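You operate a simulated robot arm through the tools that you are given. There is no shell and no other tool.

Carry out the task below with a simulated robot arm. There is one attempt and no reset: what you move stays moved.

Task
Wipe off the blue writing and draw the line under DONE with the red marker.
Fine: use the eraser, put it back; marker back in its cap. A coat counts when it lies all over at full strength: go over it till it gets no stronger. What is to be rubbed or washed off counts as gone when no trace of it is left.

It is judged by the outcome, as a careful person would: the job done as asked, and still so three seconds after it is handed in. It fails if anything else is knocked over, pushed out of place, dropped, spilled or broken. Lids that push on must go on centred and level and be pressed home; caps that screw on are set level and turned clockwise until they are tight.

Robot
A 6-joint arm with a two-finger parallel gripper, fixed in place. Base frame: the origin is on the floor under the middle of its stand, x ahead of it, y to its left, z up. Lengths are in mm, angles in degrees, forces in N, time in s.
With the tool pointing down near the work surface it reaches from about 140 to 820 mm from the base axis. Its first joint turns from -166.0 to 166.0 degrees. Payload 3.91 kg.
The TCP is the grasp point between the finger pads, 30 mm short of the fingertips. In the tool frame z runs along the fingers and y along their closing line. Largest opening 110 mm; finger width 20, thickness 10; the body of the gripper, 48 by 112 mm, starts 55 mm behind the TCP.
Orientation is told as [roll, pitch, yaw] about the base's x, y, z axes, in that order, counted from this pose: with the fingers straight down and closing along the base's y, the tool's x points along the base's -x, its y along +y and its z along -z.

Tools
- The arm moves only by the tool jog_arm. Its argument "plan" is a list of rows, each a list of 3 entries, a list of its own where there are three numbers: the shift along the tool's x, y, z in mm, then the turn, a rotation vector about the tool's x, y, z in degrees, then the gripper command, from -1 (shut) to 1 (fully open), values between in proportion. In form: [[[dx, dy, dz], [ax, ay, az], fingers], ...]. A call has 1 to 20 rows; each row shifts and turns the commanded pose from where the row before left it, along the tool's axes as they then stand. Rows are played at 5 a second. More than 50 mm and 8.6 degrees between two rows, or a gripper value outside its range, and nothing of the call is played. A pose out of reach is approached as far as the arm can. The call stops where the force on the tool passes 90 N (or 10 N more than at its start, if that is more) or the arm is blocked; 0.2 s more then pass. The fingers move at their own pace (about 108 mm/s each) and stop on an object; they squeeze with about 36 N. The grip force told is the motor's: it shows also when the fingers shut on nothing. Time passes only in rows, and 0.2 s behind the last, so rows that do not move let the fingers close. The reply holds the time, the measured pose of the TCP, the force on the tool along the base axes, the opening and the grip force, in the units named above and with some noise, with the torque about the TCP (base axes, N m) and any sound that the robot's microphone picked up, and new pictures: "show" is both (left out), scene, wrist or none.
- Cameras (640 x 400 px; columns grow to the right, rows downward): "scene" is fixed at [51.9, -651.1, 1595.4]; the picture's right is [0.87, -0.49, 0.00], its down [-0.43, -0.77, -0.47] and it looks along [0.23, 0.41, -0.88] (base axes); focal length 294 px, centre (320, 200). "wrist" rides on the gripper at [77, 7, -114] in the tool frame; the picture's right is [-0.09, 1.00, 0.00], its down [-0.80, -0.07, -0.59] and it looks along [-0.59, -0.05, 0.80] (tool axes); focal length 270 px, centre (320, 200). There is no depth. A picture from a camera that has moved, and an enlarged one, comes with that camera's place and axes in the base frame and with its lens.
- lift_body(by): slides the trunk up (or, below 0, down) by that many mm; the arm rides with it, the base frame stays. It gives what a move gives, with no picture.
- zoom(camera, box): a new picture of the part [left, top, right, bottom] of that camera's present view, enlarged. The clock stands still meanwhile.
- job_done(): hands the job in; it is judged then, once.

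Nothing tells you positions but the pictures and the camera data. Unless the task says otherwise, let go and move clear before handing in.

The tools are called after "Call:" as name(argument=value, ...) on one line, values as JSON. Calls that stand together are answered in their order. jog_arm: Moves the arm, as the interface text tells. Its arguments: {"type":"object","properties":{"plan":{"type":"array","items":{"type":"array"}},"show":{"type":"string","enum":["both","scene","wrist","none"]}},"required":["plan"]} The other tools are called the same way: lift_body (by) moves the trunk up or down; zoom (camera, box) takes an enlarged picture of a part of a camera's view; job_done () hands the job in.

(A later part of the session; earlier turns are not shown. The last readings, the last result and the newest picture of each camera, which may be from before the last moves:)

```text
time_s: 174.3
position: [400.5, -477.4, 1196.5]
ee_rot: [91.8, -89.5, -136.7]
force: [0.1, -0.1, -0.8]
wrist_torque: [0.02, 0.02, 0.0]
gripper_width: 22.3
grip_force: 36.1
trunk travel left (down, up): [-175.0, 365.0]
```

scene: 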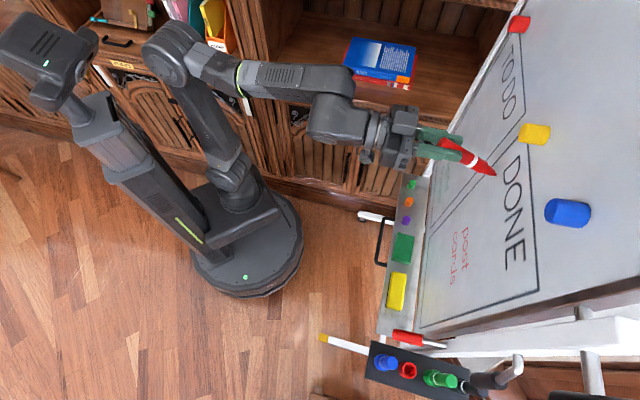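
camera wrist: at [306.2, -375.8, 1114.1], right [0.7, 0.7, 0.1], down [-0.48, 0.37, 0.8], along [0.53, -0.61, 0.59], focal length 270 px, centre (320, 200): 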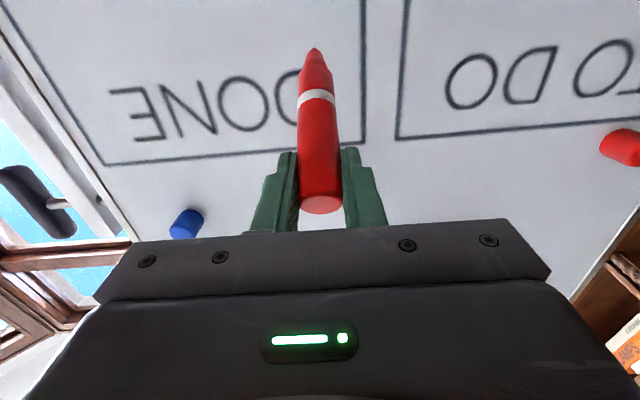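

Call:
jog_arm(plan=[[[0, 0, 1], [0, 0, 0], -1], [[0, 0, 0], [0, 0, 0], -1]], show="none")

Call:
jog_arm(plan=[[[0, 0, 1], [0, 0, 0], -1], [[0, 0, 0], [0, 0, 0], -1]], show="scene")

Call:
zoom(camera="scene", box=[460, 130, 560, 205])

```text
time_s: 174.9
position: [399.4, -476.4, 1197.2]
ee_rot: [94.2, -89.6, -139.3]
force: [-1.9, 4.3, -0.8]
wrist_torque: [0.16, 0.13, 0.07]
gripper_width: 22.2
grip_force: 35.8
trunk travel left (down, up): [-175.0, 365.0]
```

```text
time_s: 175.5
position: [400.4, -476.4, 1197.4]
ee_rot: [97.5, -89.6, -142.5]
force: [-6.8, 8.6, -2.2]
wrist_torque: [0.54, 0.47, 0.14]
gripper_width: 22.2
grip_force: 36.0
trunk travel left (down, up): [-175.0, 365.0]
```

scene: 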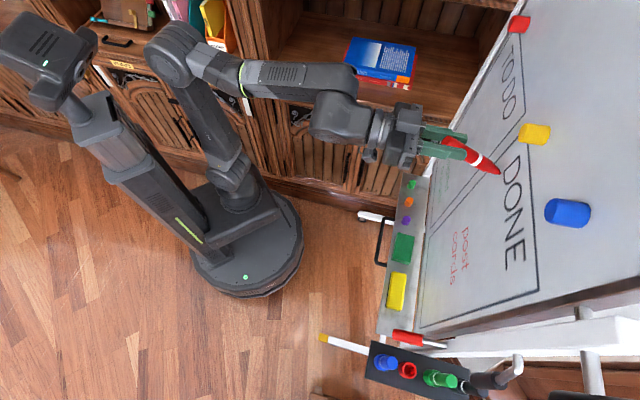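

```text
5.33 times, centred on (510, 168) of scene
camera zoom: at [51.9, -651.1, 1595.4], right [0.87, -0.49, 0.0], down [-0.43, -0.77, -0.47], along [0.23, 0.41, -0.88], focal length 1569 px, centre (-693, 373)
```

zoom: 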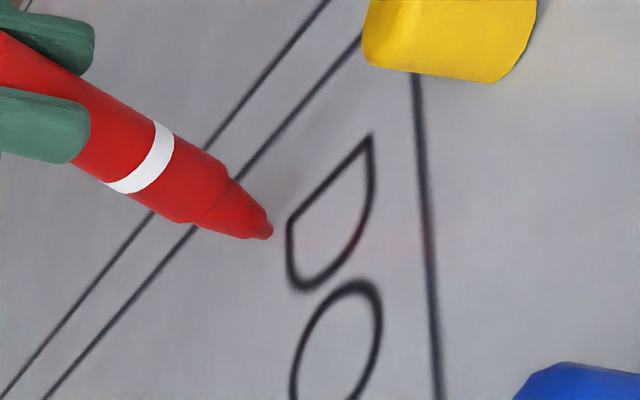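

Contact at about 11 N, just below the D's baseline and slightly left of it. Drawing the first pass toward the E side.

Call:
jog_arm(plan=[[[0, 0, -0.3], [0, 0, 0], -1], [[0, -8, 0], [0, 0, 0], -1], [[0, -10, 0], [0, 0, 0], -1], [[0, -10, 0], [0, 0, 0], -1], [[0, -10, 0], [0, 0, 0], -1], [[0, -10, 0], [0, 0, 0], -1], [[0, -10, 0], [0, 0, 0], -1], [[0, 0, 0], [0, 0, 0], -1]], show="scene")

Call:
zoom(camera="scene", box=[460, 140, 560, 280])

```text
time_s: 177.3
position: [357.5, -519.1, 1196.8]
ee_rot: [93.2, -89.4, -138.1]
force: [-1.2, 1.2, 0.0]
wrist_torque: [0.07, 0.03, -0.06]
gripper_width: 22.5
grip_force: 36.4
trunk travel left (down, up): [-175.0, 365.0]
```

scene: 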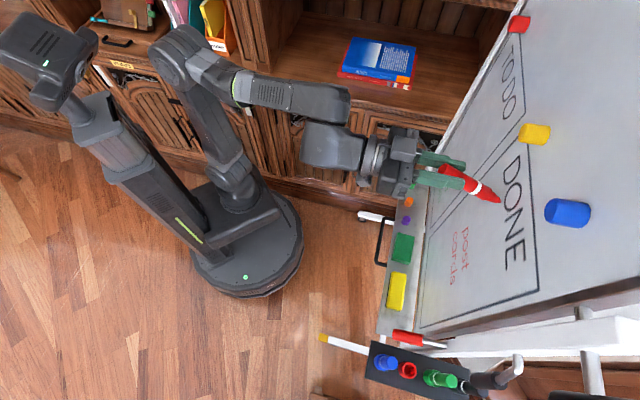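

```text
2.86 times, centred on (510, 210) of scene
camera zoom: at [51.9, -651.1, 1595.4], right [0.87, -0.49, 0.0], down [-0.43, -0.77, -0.47], along [0.23, 0.41, -0.88], focal length 841 px, centre (-223, 171)
```

zoom: 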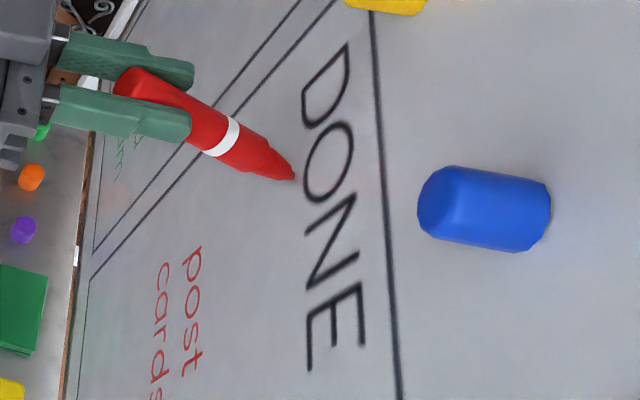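

Call:
zoom(camera="scene", box=[480, 150, 530, 210])

Call:
jog_arm(plan=[[[0, 0, 0], [0, 0, 0], -1]], show="wrist")

Call:
zoom(camera="wrist", box=[220, 0, 460, 130])

```text
6.67 times, centred on (505, 180) of scene
camera zoom: at [51.9, -651.1, 1595.4], right [0.87, -0.49, 0.0], down [-0.43, -0.77, -0.47], along [0.23, 0.41, -0.88], focal length 1962 px, centre (-913, 333)
```

zoom: 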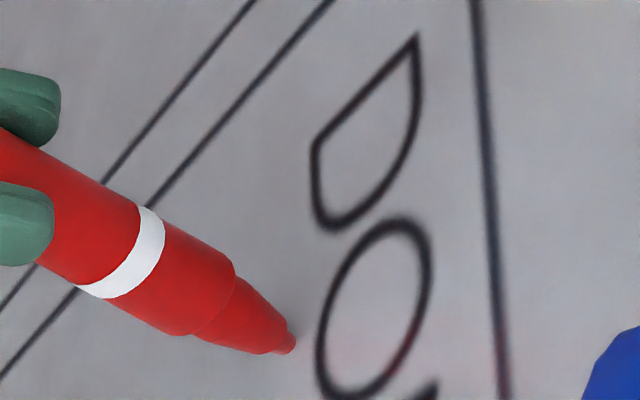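

```text
time_s: 177.7
position: [358.3, -518.5, 1197.8]
ee_rot: [92.7, -89.6, -137.5]
force: [-1.0, 1.1, 0.0]
wrist_torque: [0.01, 0.07, -0.07]
gripper_width: 22.3
grip_force: 35.8
trunk travel left (down, up): [-175.0, 365.0]
camera wrist: at [281.8, -433.8, 1118.7], right [0.7, 0.7, 0.1], down [-0.48, 0.37, 0.8], along [0.53, -0.61, 0.59], focal length 270 px, centre (320, 200)
```

wrist: 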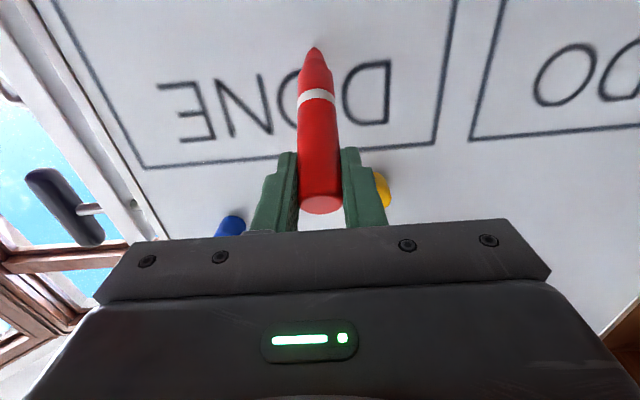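

```text
2.67 times, centred on (340, 65) of wrist
camera zoom: at [281.8, -433.8, 1118.7], right [0.7, 0.7, 0.1], down [-0.48, 0.37, 0.8], along [0.53, -0.61, 0.59], focal length 721 px, centre (267, 560)
```

zoom: 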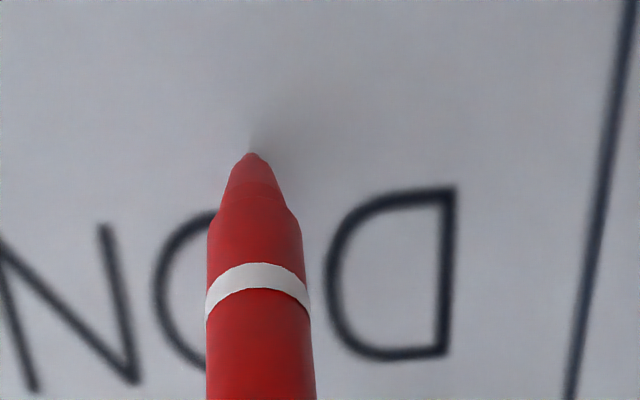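

Call:
zoom(camera="wrist", box=[300, 20, 400, 80])

Call:
zoom(camera="scene", box=[490, 155, 515, 185])

```text
6.40 times, centred on (350, 50) of wrist
camera zoom: at [281.8, -433.8, 1118.7], right [0.7, 0.7, 0.1], down [-0.48, 0.37, 0.8], along [0.53, -0.61, 0.59], focal length 1730 px, centre (128, 1160)
```

zoom: 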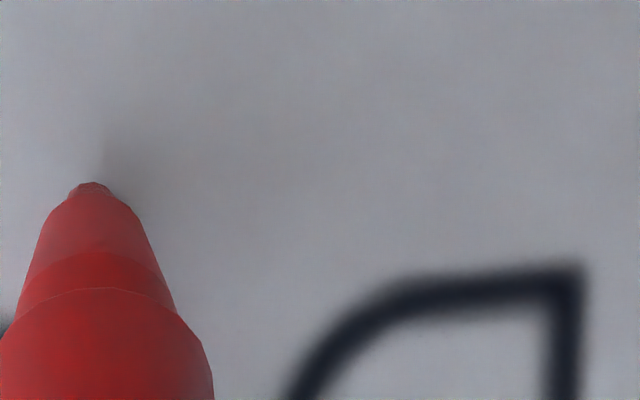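

```text
13.33 times, centred on (502, 170) of scene
camera zoom: at [51.9, -651.1, 1595.4], right [0.87, -0.49, 0.0], down [-0.43, -0.77, -0.47], along [0.23, 0.41, -0.88], focal length 3923 px, centre (-2113, 600)
```

zoom: 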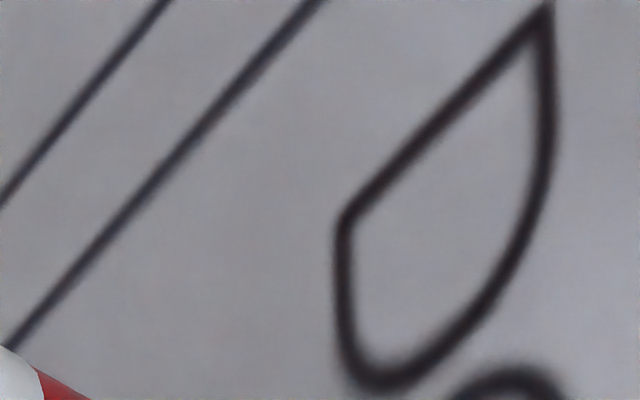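

No ink shows yet, and contact is light here (under 2 N). I'll press a little more and draw slowly to see whether it marks.

Call:
jog_arm(plan=[[[0, 0, 0.7], [0, 0, 0], -1], [[0, 0, 0.7], [0, 0, 0], -1], [[0, -3, 0], [0, 0, 0], -1], [[0, -3, 0], [0, 0, 0], -1], [[0, -3, 0], [0, 0, 0], -1], [[0, -3, 0], [0, 0, 0], -1], [[0, 0, 0], [0, 0, 0], -1]], show="wrist")

Call:
zoom(camera="wrist", box=[270, 10, 430, 110])

Call:
zoom(camera="scene", box=[480, 160, 530, 220])

```text
time_s: 179.3
position: [351.2, -526.6, 1198.7]
ee_rot: [106.7, -89.5, -151.7]
force: [-6.5, 11.9, 1.5]
wrist_torque: [0.44, 0.25, 0.4]
gripper_width: 22.3
grip_force: 35.9
trunk travel left (down, up): [-175.0, 365.0]
camera wrist: at [274.8, -441.8, 1119.8], right [0.7, 0.7, 0.1], down [-0.48, 0.37, 0.8], along [0.53, -0.61, 0.59], focal length 270 px, centre (320, 200)
```

wrist: 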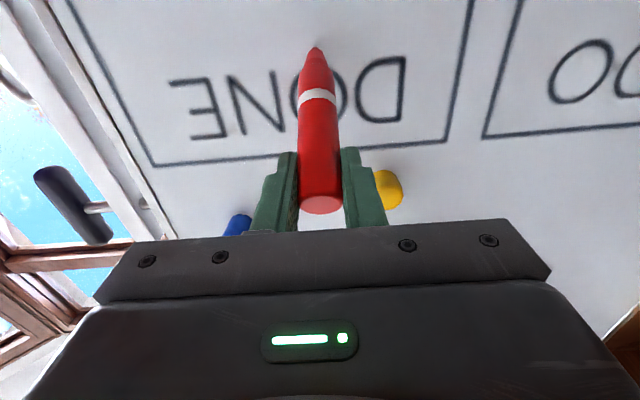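

```text
4.00 times, centred on (350, 60) of wrist
camera zoom: at [274.8, -441.8, 1119.8], right [0.7, 0.7, 0.1], down [-0.48, 0.37, 0.8], along [0.53, -0.61, 0.59], focal length 1081 px, centre (200, 760)
```

zoom: 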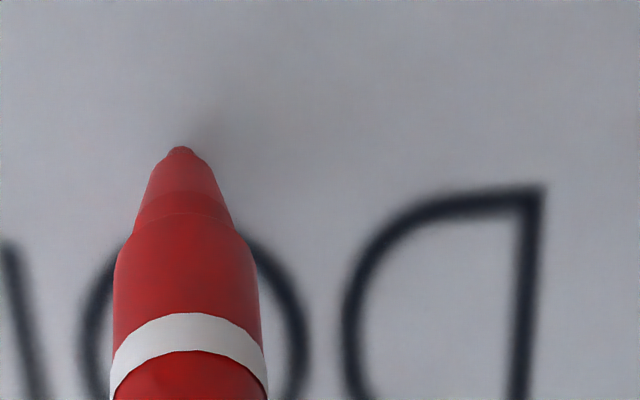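

```text
6.67 times, centred on (505, 190) of scene
camera zoom: at [51.9, -651.1, 1595.4], right [0.87, -0.49, 0.0], down [-0.43, -0.77, -0.47], along [0.23, 0.41, -0.88], focal length 1962 px, centre (-913, 267)
```

zoom: 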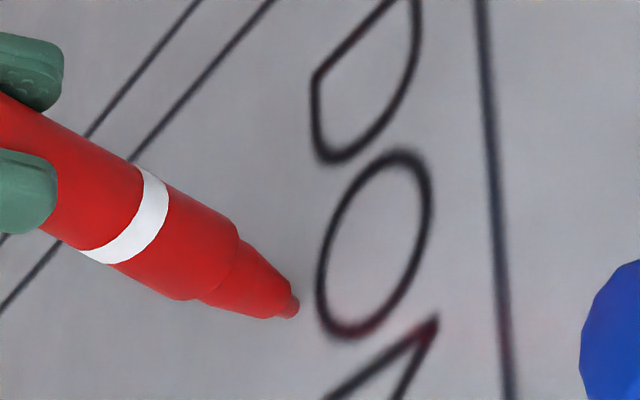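

It isn't marking with the marker tilted 24° off square, even at 13 N. I'll back off and bring the marker square to the board, then test again.

Call:
jog_arm(plan=[[[0, 0, -10], [0, 0, 0], -1], [[0, 0, -20], [0, 0, 0], -1], [[25, 0, 0], [0, 0, 0], -1], [[26, 0, 0], [0, 0, 0], -1], [[0, 0, 0], [0, -8, 0], -1], [[0, 0, 0], [0, -8, 0], -1], [[0, 0, 0], [0, -8, 0], -1], [[0, 0, 0], [0, 0, 0], -1]])

Call:
zoom(camera="scene", box=[430, 130, 570, 260])

```text
time_s: 181.1
position: [330.0, -507.1, 1144.8]
ee_rot: [178.9, -65.9, 136.1]
force: [-0.6, -0.9, -0.5]
wrist_torque: [0.0, 0.0, 0.0]
gripper_width: 22.4
grip_force: 36.1
trunk travel left (down, up): [-175.0, 365.0]
camera wrist: at [283.5, -450.5, 1027.0], right [0.68, 0.73, 0.09], down [-0.67, 0.56, 0.49], along [0.31, -0.39, 0.87], focal length 270 px, centre (320, 200)
```

scene: 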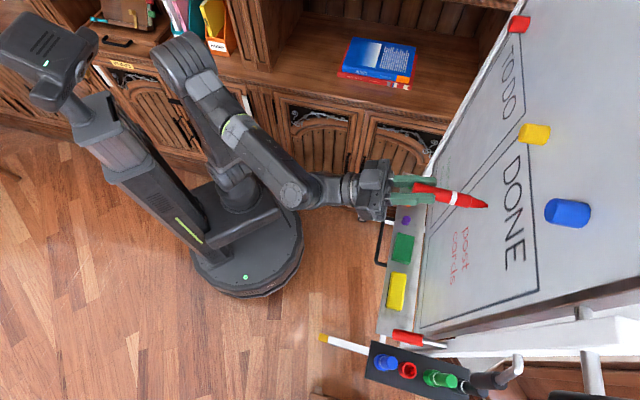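
wrist: 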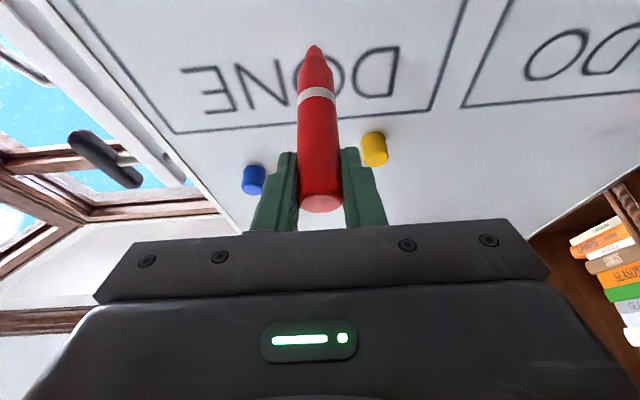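

```text
3.08 times, centred on (500, 195) of scene
camera zoom: at [51.9, -651.1, 1595.4], right [0.87, -0.49, 0.0], down [-0.43, -0.77, -0.47], along [0.23, 0.41, -0.88], focal length 905 px, centre (-234, 215)
```

zoom: 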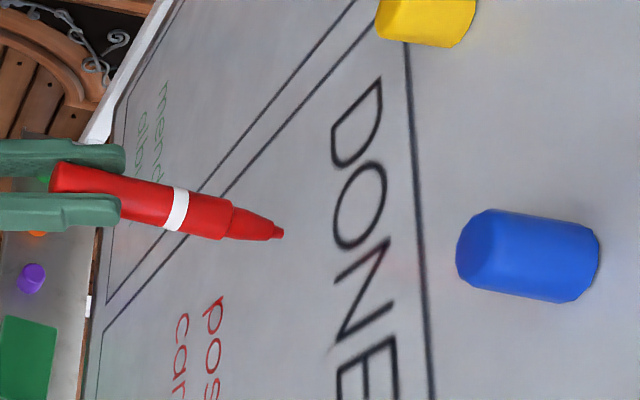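

The marker is now square to the board. I'll go back to the D end and approach again in small steps.

Call:
jog_arm(plan=[[[-4.6, 24, 2], [0, 0, 0], -1], [[0, 24, 0], [0, 0, 0], -1], [[0, 24, 0], [0, 0, 0], -1], [[3.7, 0, 8.2], [0, 0, 0], -1], [[2.4, 0, 5.5], [0, 0, 0], -1], [[0, 0, 0], [0, 0, 0], -1]], show="none")

Call:
jog_arm(plan=[[[0.4, 0, 0.9], [0, 0, 0], -1], [[0.4, 0, 0.9], [0, 0, 0], -1], [[0, 0, 0], [0, 0, 0], -1]], show="none")

Call:
jog_arm(plan=[[[0.4, 0, 0.9], [0, 0, 0], -1], [[0.4, 0, 0.9], [0, 0, 0], -1], [[0, 0, 0], [0, 0, 0], -1]], show="none")

```text
time_s: 182.5
position: [391.6, -468.0, 1152.8]
ee_rot: [179.0, -66.0, 136.1]
force: [0.7, 0.1, 0.6]
wrist_torque: [-0.04, 0.06, 0.01]
gripper_width: 22.2
grip_force: 36.3
trunk travel left (down, up): [-175.0, 365.0]
```

```text
time_s: 183.3
position: [393.5, -469.5, 1153.0]
ee_rot: [179.0, -66.0, 136.2]
force: [-0.4, 0.2, 0.4]
wrist_torque: [0.02, 0.0, 0.0]
gripper_width: 22.3
grip_force: 36.4
trunk travel left (down, up): [-175.0, 365.0]
```

```text
time_s: 184.1
position: [394.8, -468.8, 1151.3]
ee_rot: [178.9, -66.0, 136.1]
force: [-1.8, 1.3, 1.3]
wrist_torque: [-0.04, 0.0, -0.04]
gripper_width: 22.3
grip_force: 36.3
trunk travel left (down, up): [-175.0, 365.0]
```

Call:
jog_arm(plan=[[[0.2, 0, 0.5], [0, 0, 0], -1], [[0, -4, 0], [0, 0, 0], -1], [[0, -4, 0], [0, 0, 0], -1], [[0, -4, 0], [0, 0, 0], -1], [[0, -4, 0], [0, 0, 0], -1], [[0, -4, 0], [0, 0, 0], -1], [[0, 0, 0], [0, 0, 0], -1]])

Call:
zoom(camera="wrist", box=[270, 10, 430, 110])

Call:
zoom(camera="scene", box=[480, 145, 530, 205])

```text
time_s: 185.7
position: [381.8, -483.6, 1153.0]
ee_rot: [179.0, -66.0, 135.9]
force: [-4.1, 7.7, -0.2]
wrist_torque: [0.03, 0.02, 0.27]
gripper_width: 22.4
grip_force: 35.7
trunk travel left (down, up): [-175.0, 365.0]
camera wrist: at [334.8, -427.1, 1034.0], right [0.68, 0.73, 0.09], down [-0.67, 0.56, 0.49], along [0.31, -0.39, 0.87], focal length 270 px, centre (320, 200)
```

scene: 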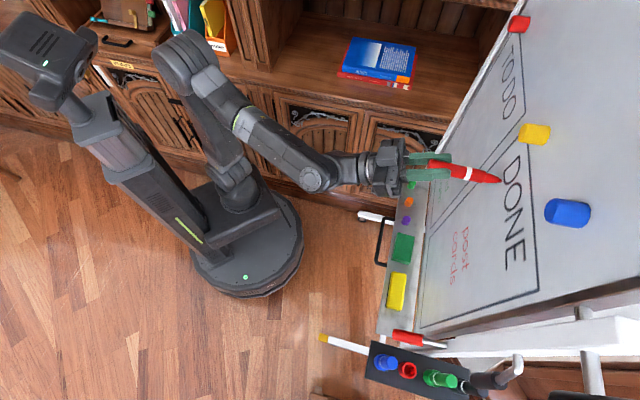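
wrist: 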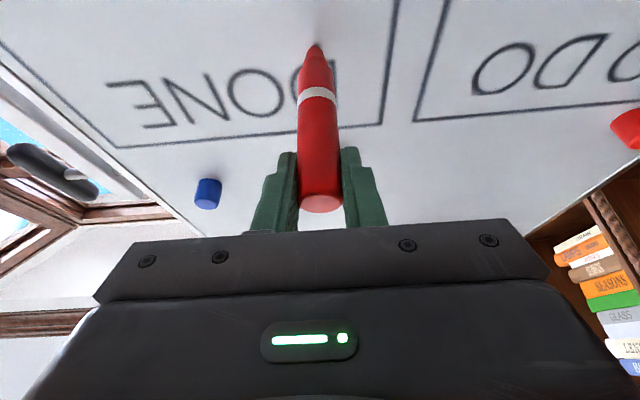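

```text
4.00 times, centred on (350, 60) of wrist
camera zoom: at [334.8, -427.1, 1034.0], right [0.68, 0.73, 0.09], down [-0.67, 0.56, 0.49], along [0.31, -0.39, 0.87], focal length 1081 px, centre (200, 760)
```

zoom: 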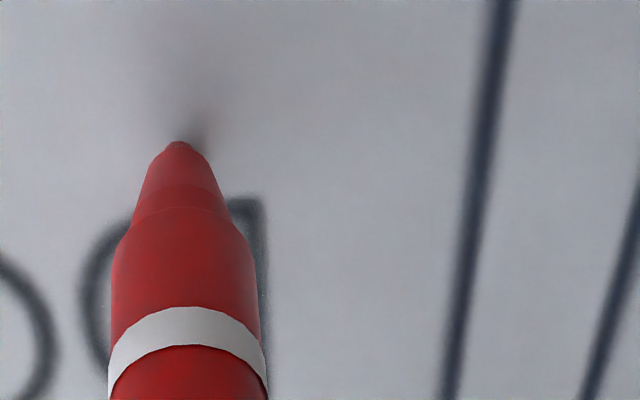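

```text
6.67 times, centred on (505, 175) of scene
camera zoom: at [51.9, -651.1, 1595.4], right [0.87, -0.49, 0.0], down [-0.43, -0.77, -0.47], along [0.23, 0.41, -0.88], focal length 1962 px, centre (-913, 367)
```

zoom: 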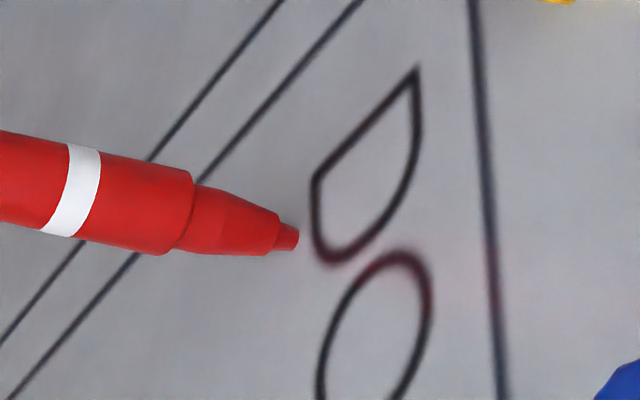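

Still no ink with firm, square contact, so perhaps the line belongs at another height. I'll keep the nib on the board, slide it slowly downward here, and watch.

Call:
jog_arm(plan=[[[3.7, 0, -1.6], [0, 0, 0], -1], [[3.7, 0, -1.6], [0, 0, 0], -1], [[3.7, 0, -1.6], [0, 0, 0], -1], [[3.7, 0, -1.6], [0, 0, 0], -1], [[0, 0, 0], [0, 0, 0], -1]], show="scene")

Call:
zoom(camera="scene", box=[460, 145, 540, 225])

```text
time_s: 186.9
position: [382.3, -483.2, 1134.3]
ee_rot: [178.8, -65.9, 136.1]
force: [-1.1, 0.4, 0.2]
wrist_torque: [-0.03, -0.05, 0.01]
gripper_width: 22.5
grip_force: 35.9
trunk travel left (down, up): [-175.0, 365.0]
```

scene: 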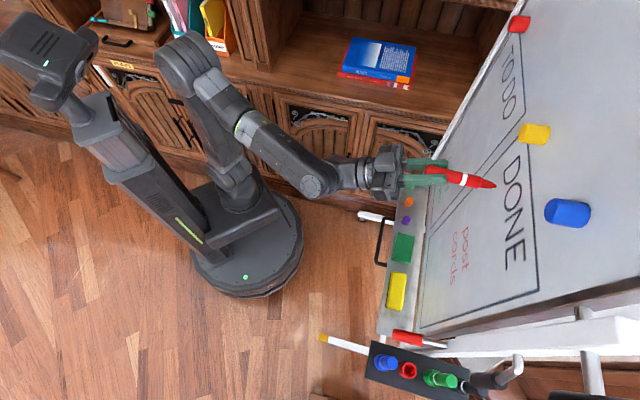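

```text
5.00 times, centred on (500, 185) of scene
camera zoom: at [51.9, -651.1, 1595.4], right [0.87, -0.49, 0.0], down [-0.43, -0.77, -0.47], along [0.23, 0.41, -0.88], focal length 1471 px, centre (-580, 275)
```

zoom: 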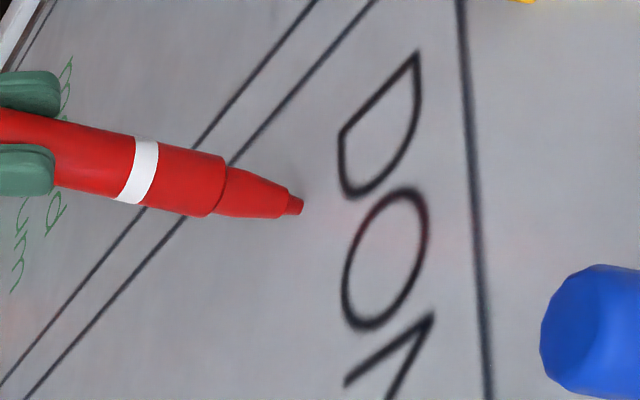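

Call:
jog_arm(plan=[[[0.3, 0, 0.7], [0, 0, 0], -1], [[0.3, 0, 0.7], [0, 0, 0], -1], [[0, 0, 0], [0, 0, 0], -1]], show="none")

Call:
jog_arm(plan=[[[3.7, 0, -1.6], [0, 0, 0], -1], [[3.7, 0, -1.6], [0, 0, 0], -1], [[3.7, 0, -1.6], [0, 0, 0], -1], [[3.7, 0, -1.6], [0, 0, 0], -1], [[3.7, 0, -1.6], [0, 0, 0], -1], [[0, 0, 0], [0, 0, 0], -1]], show="scene")

Call:
zoom(camera="scene", box=[460, 145, 540, 225])

```text
time_s: 187.7
position: [382.4, -484.3, 1135.4]
ee_rot: [178.9, -66.0, 136.1]
force: [-9.5, 10.5, -3.7]
wrist_torque: [0.39, 0.37, 0.13]
gripper_width: 22.3
grip_force: 36.3
trunk travel left (down, up): [-175.0, 365.0]
```

```text
time_s: 189.1
position: [382.2, -483.4, 1116.8]
ee_rot: [179.0, -65.8, 136.2]
force: [-9.5, 8.2, 8.7]
wrist_torque: [-0.81, -0.8, -0.05]
gripper_width: 22.3
grip_force: 36.0
trunk travel left (down, up): [-175.0, 365.0]
```

scene: 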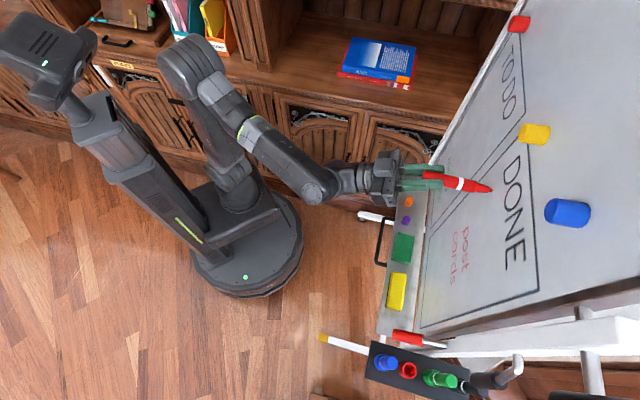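

```text
5.00 times, centred on (500, 185) of scene
camera zoom: at [51.9, -651.1, 1595.4], right [0.87, -0.49, 0.0], down [-0.43, -0.77, -0.47], along [0.23, 0.41, -0.88], focal length 1471 px, centre (-580, 275)
```

zoom: 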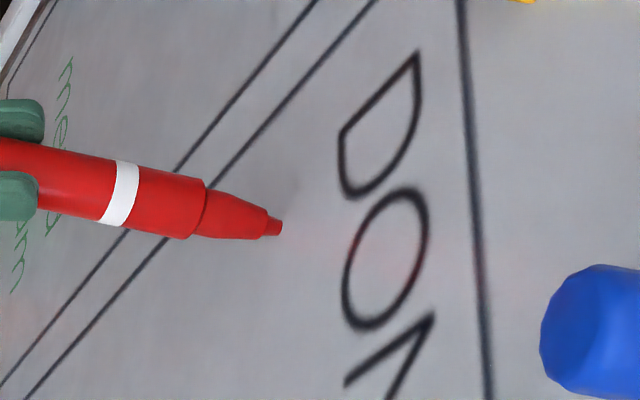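

Call:
zoom(camera="scene", box=[480, 180, 505, 200])

Call:
jog_arm(plan=[[[0, 0, 0], [0, 0, 0], -1]], show="wrist")

Call:
zoom(camera="wrist", box=[295, 30, 335, 60])

```text
16.00 times, centred on (492, 190) of scene
camera zoom: at [51.9, -651.1, 1595.4], right [0.87, -0.49, 0.0], down [-0.43, -0.77, -0.47], along [0.23, 0.41, -0.88], focal length 4708 px, centre (-2440, 360)
```

zoom: 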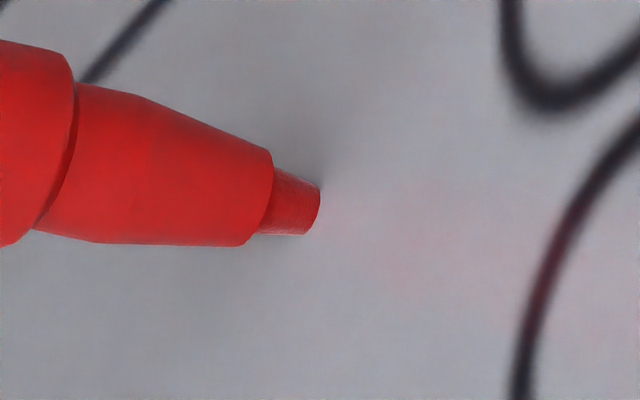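

```text
time_s: 189.5
position: [382.2, -483.5, 1113.8]
ee_rot: [178.8, -66.0, 136.1]
force: [-11.6, 11.6, 4.6]
wrist_torque: [-0.41, -0.4, 0.05]
gripper_width: 22.0
grip_force: 35.2
trunk travel left (down, up): [-175.0, 365.0]
camera wrist: at [335.5, -427.4, 996.1], right [0.68, 0.73, 0.09], down [-0.67, 0.56, 0.49], along [0.31, -0.39, 0.87], focal length 270 px, centre (320, 200)
```

wrist: 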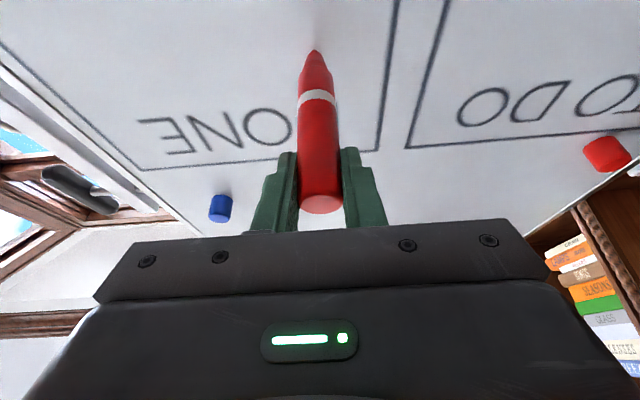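

```text
13.33 times, centred on (315, 45) of wrist
camera zoom: at [335.5, -427.4, 996.1], right [0.68, 0.73, 0.09], down [-0.67, 0.56, 0.49], along [0.31, -0.39, 0.87], focal length 3604 px, centre (387, 2267)
```

zoom: 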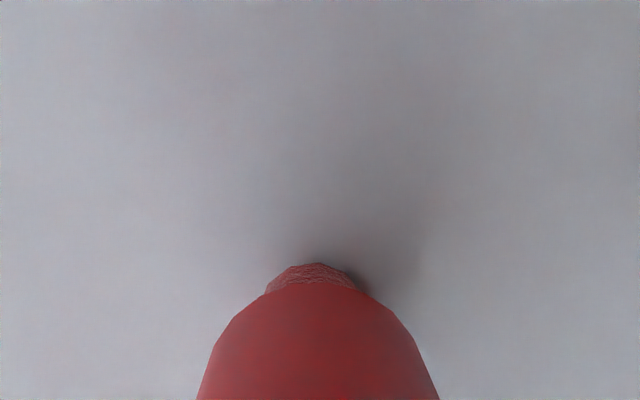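

The nib clearly touches and slides, yet leaves nothing here. Before concluding anything, I'll scan vertically at the middle of the word (e ≈ -150), starting just under the baseline.

Call:
jog_arm(plan=[[[-3.3, 0, -7.3], [0, 0, 0], -1], [[-20, -20, 9], [0, 0, 0], -1], [[-19.3, -25, 8.5], [0, 0, 0], -1], [[0, -33, 0], [0, 0, 0], -1], [[0, 0, 0], [0, 0, 0], -1]], show="none")

Call:
jog_arm(plan=[[[2, 0, 4.6], [0, 0, 0], -1], [[0.6, 0, 1.3], [0, 0, 0], -1], [[0, 0, 0], [0, 0, 0], -1]], show="scene")

Call:
zoom(camera="scene", box=[470, 165, 550, 245])

```text
time_s: 190.7
position: [321.0, -532.8, 1155.9]
ee_rot: [178.9, -65.9, 136.0]
force: [0.5, 0.0, -0.1]
wrist_torque: [0.02, 0.0, -0.01]
gripper_width: 22.3
grip_force: 35.8
trunk travel left (down, up): [-175.0, 365.0]
```

```text
time_s: 191.5
position: [324.8, -539.2, 1155.7]
ee_rot: [178.8, -66.0, 136.2]
force: [-0.1, 0.1, -0.4]
wrist_torque: [-0.02, -0.01, 0.02]
gripper_width: 22.2
grip_force: 36.2
trunk travel left (down, up): [-175.0, 365.0]
```

scene: 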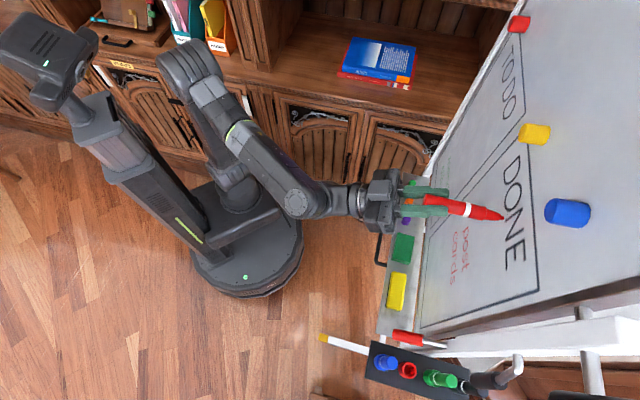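

```text
5.00 times, centred on (510, 205) of scene
camera zoom: at [51.9, -651.1, 1595.4], right [0.87, -0.49, 0.0], down [-0.43, -0.77, -0.47], along [0.23, 0.41, -0.88], focal length 1471 px, centre (-630, 175)
```

zoom: 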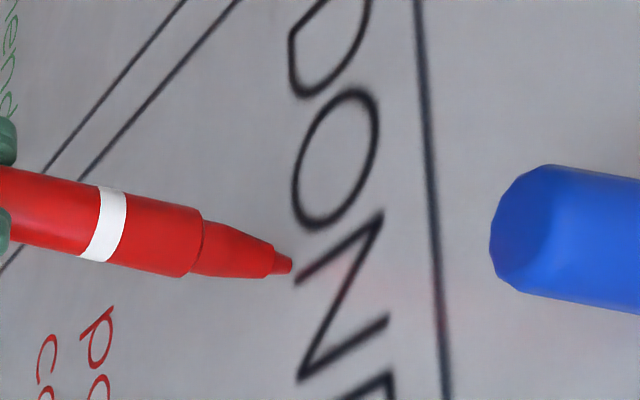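

Call:
jog_arm(plan=[[[0.4, 0, 0.9], [0, 0, 0], -1], [[0.2, 0, 0.45], [0, 0, 0], -1], [[0, 0, 0], [0, 0, 0], -1]], show="none")

Call:
jog_arm(plan=[[[3.7, 0, -1.6], [0, 0, 0], -1], [[3.7, 0, -1.6], [0, 0, 0], -1], [[3.7, 0, -1.6], [0, 0, 0], -1], [[3.7, 0, -1.6], [0, 0, 0], -1], [[0, 0, 0], [0, 0, 0], -1]], show="scene")

Call:
zoom(camera="scene", box=[470, 165, 550, 245])

```text
time_s: 192.3
position: [326.6, -539.3, 1156.5]
ee_rot: [178.9, -65.9, 136.2]
force: [-6.3, 6.7, -3.5]
wrist_torque: [0.27, 0.26, 0.07]
gripper_width: 22.5
grip_force: 36.2
trunk travel left (down, up): [-175.0, 365.0]
```

```text
time_s: 193.5
position: [326.8, -539.1, 1142.8]
ee_rot: [178.9, -66.0, 136.1]
force: [-7.2, 7.5, 3.0]
wrist_torque: [-0.3, -0.32, -0.02]
gripper_width: 22.1
grip_force: 36.5
trunk travel left (down, up): [-175.0, 365.0]
```

scene: 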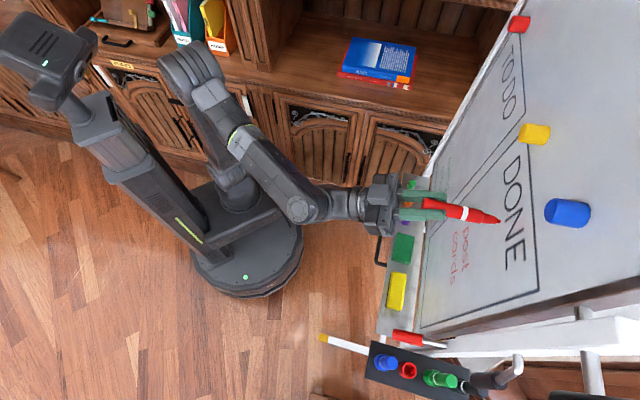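

```text
5.00 times, centred on (510, 205) of scene
camera zoom: at [51.9, -651.1, 1595.4], right [0.87, -0.49, 0.0], down [-0.43, -0.77, -0.47], along [0.23, 0.41, -0.88], focal length 1471 px, centre (-630, 175)
```

zoom: 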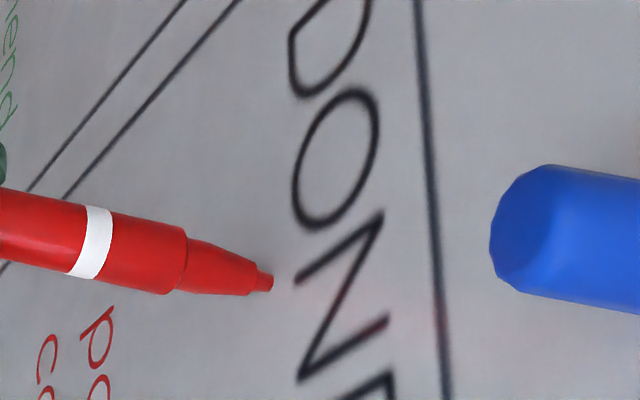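

Call:
jog_arm(plan=[[[3.7, 0, -1.6], [0, 0, 0], -1], [[3.7, 0, -1.6], [0, 0, 0], -1], [[3.7, 0, -1.6], [0, 0, 0], -1], [[3.7, 0, -1.6], [0, 0, 0], -1], [[3.7, 0, -1.6], [0, 0, 0], -1], [[3.7, 0, -1.6], [0, 0, 0], -1], [[0, 0, 0], [0, 0, 0], -1]], show="scene")

Call:
zoom(camera="scene", box=[470, 165, 550, 245])

```text
time_s: 195.1
position: [328.1, -539.0, 1118.5]
ee_rot: [178.9, -65.8, 135.9]
force: [-12.7, 12.3, 4.9]
wrist_torque: [-0.43, -0.44, 0.01]
gripper_width: 22.3
grip_force: 36.4
trunk travel left (down, up): [-175.0, 365.0]
```

scene: 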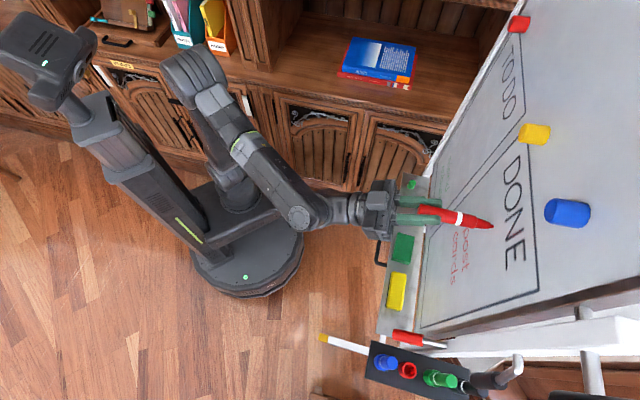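

```text
5.00 times, centred on (510, 205) of scene
camera zoom: at [51.9, -651.1, 1595.4], right [0.87, -0.49, 0.0], down [-0.43, -0.77, -0.47], along [0.23, 0.41, -0.88], focal length 1471 px, centre (-630, 175)
```

zoom: 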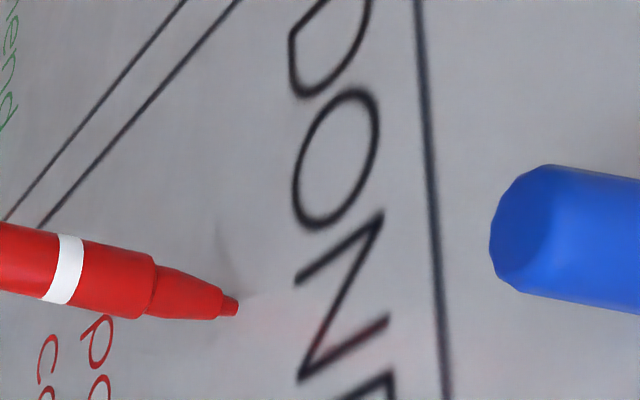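

Call:
jog_arm(plan=[[[-0.5, 0, -1.1], [0, 0, 0], -1], [[3.7, 0, -1.65], [0, 0, 0], -1], [[3.7, 0, -1.65], [0, 0, 0], -1], [[3.7, 0, -1.65], [0, 0, 0], -1], [[3.7, 0, -1.65], [0, 0, 0], -1], [[3.7, 0, -1.65], [0, 0, 0], -1], [[3.7, 0, -1.65], [0, 0, 0], -1], [[0, 0, 0], [0, 0, 0], -1]], show="scene")

Call:
zoom(camera="scene", box=[450, 165, 550, 265])

```text
time_s: 196.9
position: [327.6, -540.1, 1092.8]
ee_rot: [179.0, -66.0, 136.1]
force: [-3.3, 4.1, 1.0]
wrist_torque: [-0.04, -0.1, 0.01]
gripper_width: 22.1
grip_force: 36.3
trunk travel left (down, up): [-175.0, 365.0]
```

scene: 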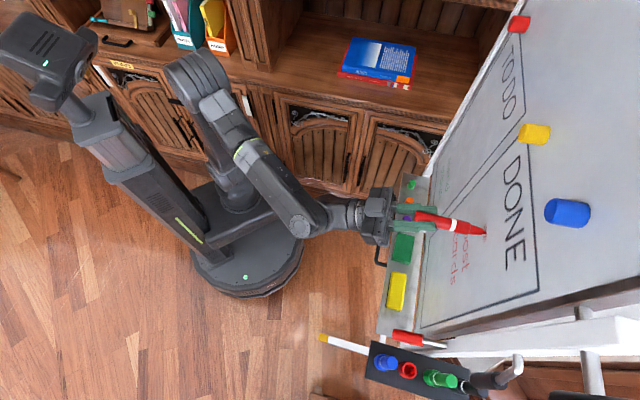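

```text
4.00 times, centred on (500, 215) of scene
camera zoom: at [51.9, -651.1, 1595.4], right [0.87, -0.49, 0.0], down [-0.43, -0.77, -0.47], along [0.23, 0.41, -0.88], focal length 1177 px, centre (-400, 140)
```

zoom: 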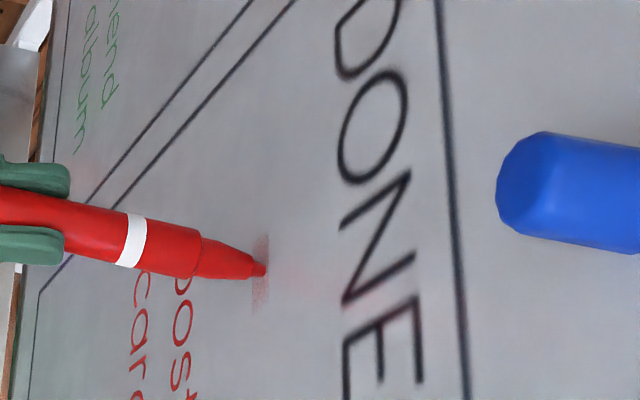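

A faint red patch has appeared right at the nib here, so the line's place is lower, at about this height. Let me look closely.

Call:
zoom(camera="scene", box=[470, 215, 500, 250])

Call:
jog_arm(plan=[[[0, 0, 0], [0, 0, 0], -1]], show="wrist")

Call:
zoom(camera="wrist", box=[240, 0, 400, 100])

```text
11.43 times, centred on (485, 232) of scene
camera zoom: at [51.9, -651.1, 1595.4], right [0.87, -0.49, 0.0], down [-0.43, -0.77, -0.47], along [0.23, 0.41, -0.88], focal length 3363 px, centre (-1566, -171)
```

zoom: 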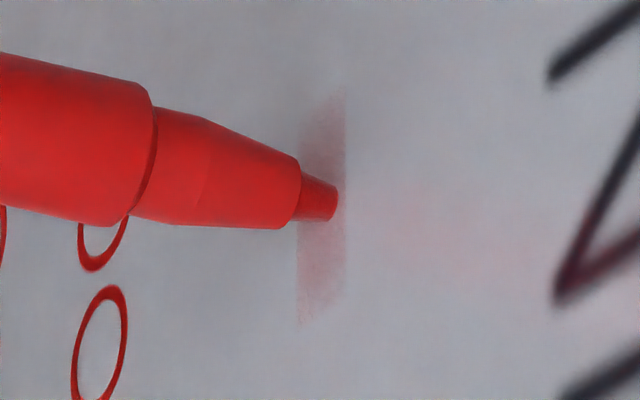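

```text
time_s: 197.3
position: [328.3, -539.0, 1093.0]
ee_rot: [178.8, -65.9, 136.1]
force: [-3.7, 3.8, 0.2]
wrist_torque: [-0.01, 0.0, 0.02]
gripper_width: 22.2
grip_force: 35.6
trunk travel left (down, up): [-175.0, 365.0]
camera wrist: at [280.3, -483.5, 975.2], right [0.68, 0.73, 0.09], down [-0.67, 0.56, 0.49], along [0.31, -0.39, 0.87], focal length 270 px, centre (320, 200)
```

wrist: 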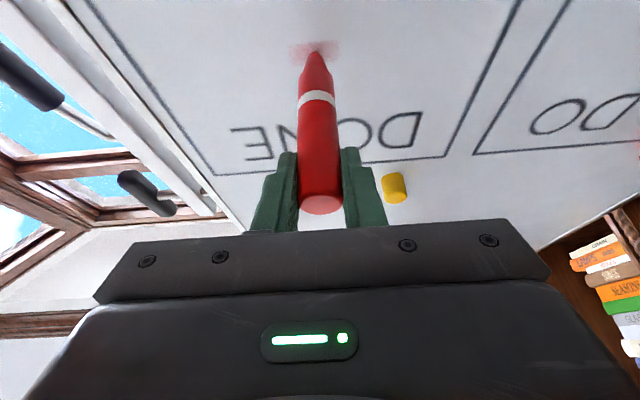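

```text
4.00 times, centred on (320, 50) of wrist
camera zoom: at [280.3, -483.5, 975.2], right [0.68, 0.73, 0.09], down [-0.67, 0.56, 0.49], along [0.31, -0.39, 0.87], focal length 1081 px, centre (320, 800)
```

zoom: 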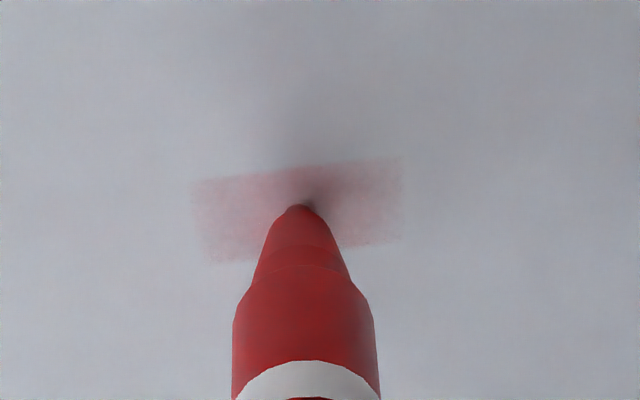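

I can now see that the line's place is a strip about 15 mm high around z ≈ 1094, in segments, from roughly e -56 to -246 (the width of DONE). I'll draw along it with light contact, starting toward the E side.

Call:
jog_arm(plan=[[[0, -8, 0], [0, 0, 0], -1], [[0, -10, 0], [0, 0, 0], -1], [[0, -10, 0], [0, 0, 0], -1], [[0, -10, 0], [0, 0, 0], -1], [[0, -10, 0], [0, 0, 0], -1], [[0, 0, 0], [0, 0, 0], -1]], show="scene")

Call:
zoom(camera="scene", box=[450, 165, 550, 285])

```text
time_s: 198.7
position: [292.7, -574.3, 1093.7]
ee_rot: [178.9, -66.0, 136.1]
force: [-0.4, 0.1, 0.5]
wrist_torque: [-0.01, 0.0, 0.0]
gripper_width: 22.6
grip_force: 36.1
trunk travel left (down, up): [-175.0, 365.0]
```

scene: 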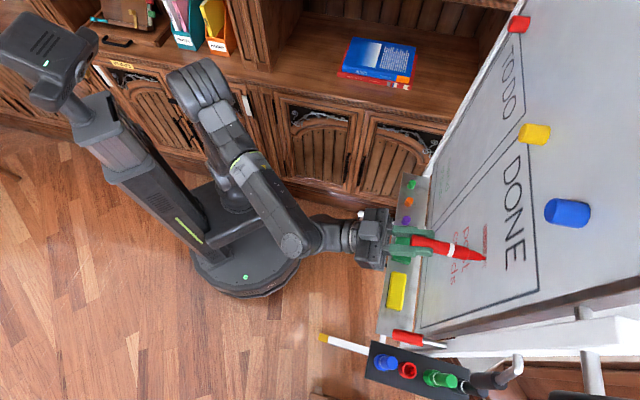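

```text
3.33 times, centred on (500, 225) of scene
camera zoom: at [51.9, -651.1, 1595.4], right [0.87, -0.49, 0.0], down [-0.43, -0.77, -0.47], along [0.23, 0.41, -0.88], focal length 981 px, centre (-280, 117)
```

zoom: 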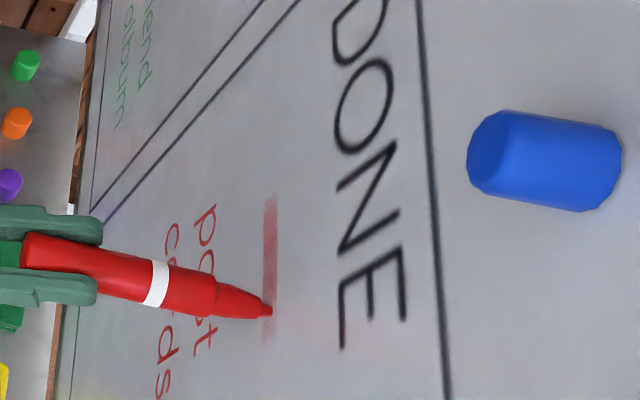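

It's drawing. Contact has become marginal, so I'll press slightly and continue to the E end.

Call:
jog_arm(plan=[[[0.3, 0, 0.7], [0, 0, 0], -1], [[0, -8, 0], [0, 0, 0], -1], [[0.1, -10, 0.2], [0, 0, 0], -1], [[0.1, -10, 0.2], [0, 0, 0], -1], [[0.1, -10, 0.2], [0, 0, 0], -1], [[0.1, -10, 0.2], [0, 0, 0], -1], [[0, 0, 0], [0, 0, 0], -1]], show="scene")

Call:
zoom(camera="scene", box=[450, 165, 550, 285])

```text
time_s: 200.3
position: [259.9, -607.3, 1093.0]
ee_rot: [178.9, -66.0, 136.1]
force: [-6.0, 8.2, -1.1]
wrist_torque: [0.05, 0.07, 0.21]
gripper_width: 22.2
grip_force: 36.1
trunk travel left (down, up): [-175.0, 365.0]
```

scene: 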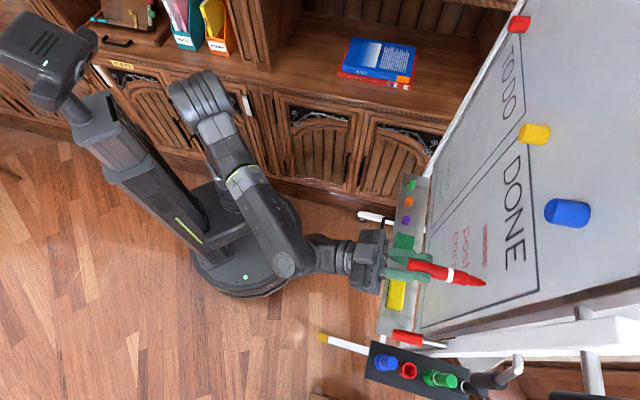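

```text
3.33 times, centred on (500, 225) of scene
camera zoom: at [51.9, -651.1, 1595.4], right [0.87, -0.49, 0.0], down [-0.43, -0.77, -0.47], along [0.23, 0.41, -0.88], focal length 981 px, centre (-280, 117)
```

zoom: 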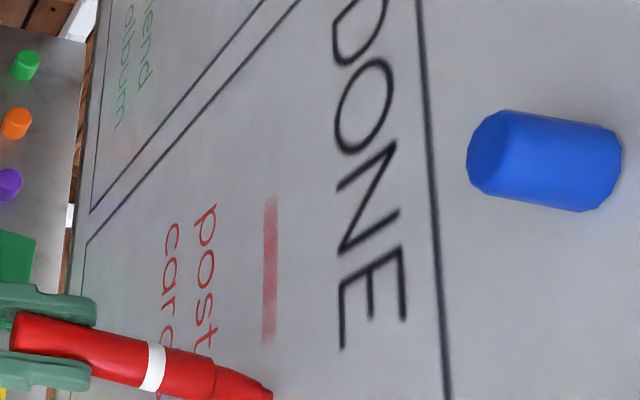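

The band spans e -132 to -217 and does not extend further right, so that end is reached. Now I'll go back over it toward the D side with even pressure.

Call:
jog_arm(plan=[[[0, 10, -0.1], [0, 0, 0], -1], [[-0.04, 10, -0.1], [0, 0, 0], -1], [[-0.04, 10, -0.1], [0, 0, 0], -1], [[-0.04, 10, -0.1], [0, 0, 0], -1], [[-0.04, 10, -0.1], [0, 0, 0], -1], [[-0.04, 10, -0.1], [0, 0, 0], -1], [[-0.04, 10, -0.1], [0, 0, 0], -1], [[-0.04, 10, -0.1], [0, 0, 0], -1], [[-0.04, 10, -0.1], [0, 0, 0], -1], [[0, 0, 0], [0, 0, 0], -1]], show="none")

Call:
jog_arm(plan=[[[-0.04, 10, -0.1], [0, 0, 0], -1], [[-0.04, 10, -0.1], [0, 0, 0], -1], [[-0.04, 10, -0.1], [0, 0, 0], -1], [[-0.04, 10, -0.1], [0, 0, 0], -1], [[-0.04, 10, -0.1], [0, 0, 0], -1], [[-0.04, 10, -0.1], [0, 0, 0], -1], [[-0.04, 10, -0.1], [0, 0, 0], -1], [[0, 0, 0], [0, 0, 0], -1]], show="scene")

Call:
zoom(camera="scene", box=[450, 165, 550, 285])

```text
time_s: 202.5
position: [323.6, -541.7, 1091.4]
ee_rot: [178.9, -66.0, 136.1]
force: [-2.3, 3.1, 0.5]
wrist_torque: [-0.05, -0.03, -0.01]
gripper_width: 22.4
grip_force: 36.2
trunk travel left (down, up): [-175.0, 365.0]
```

```text
time_s: 204.3
position: [371.8, -496.0, 1091.4]
ee_rot: [178.9, -66.1, 136.1]
force: [-1.5, 1.0, 0.8]
wrist_torque: [0.01, -0.01, 0.05]
gripper_width: 22.2
grip_force: 36.1
trunk travel left (down, up): [-175.0, 365.0]
```

scene: 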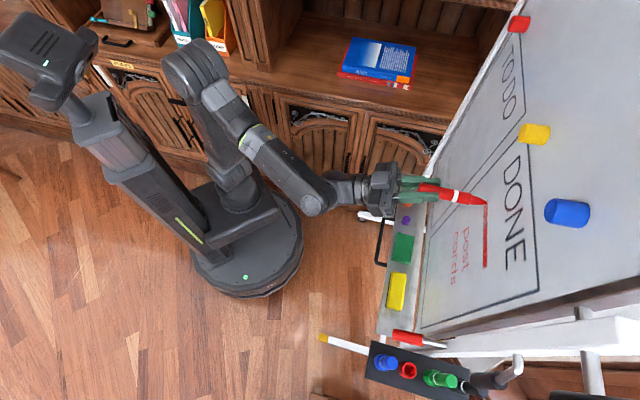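

```text
3.33 times, centred on (500, 225) of scene
camera zoom: at [51.9, -651.1, 1595.4], right [0.87, -0.49, 0.0], down [-0.43, -0.77, -0.47], along [0.23, 0.41, -0.88], focal length 981 px, centre (-280, 117)
```

zoom: 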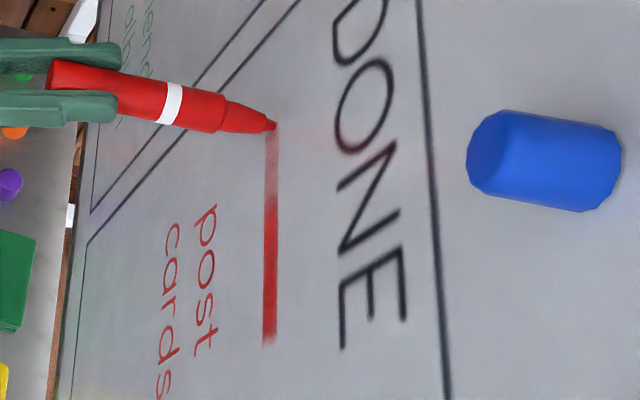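

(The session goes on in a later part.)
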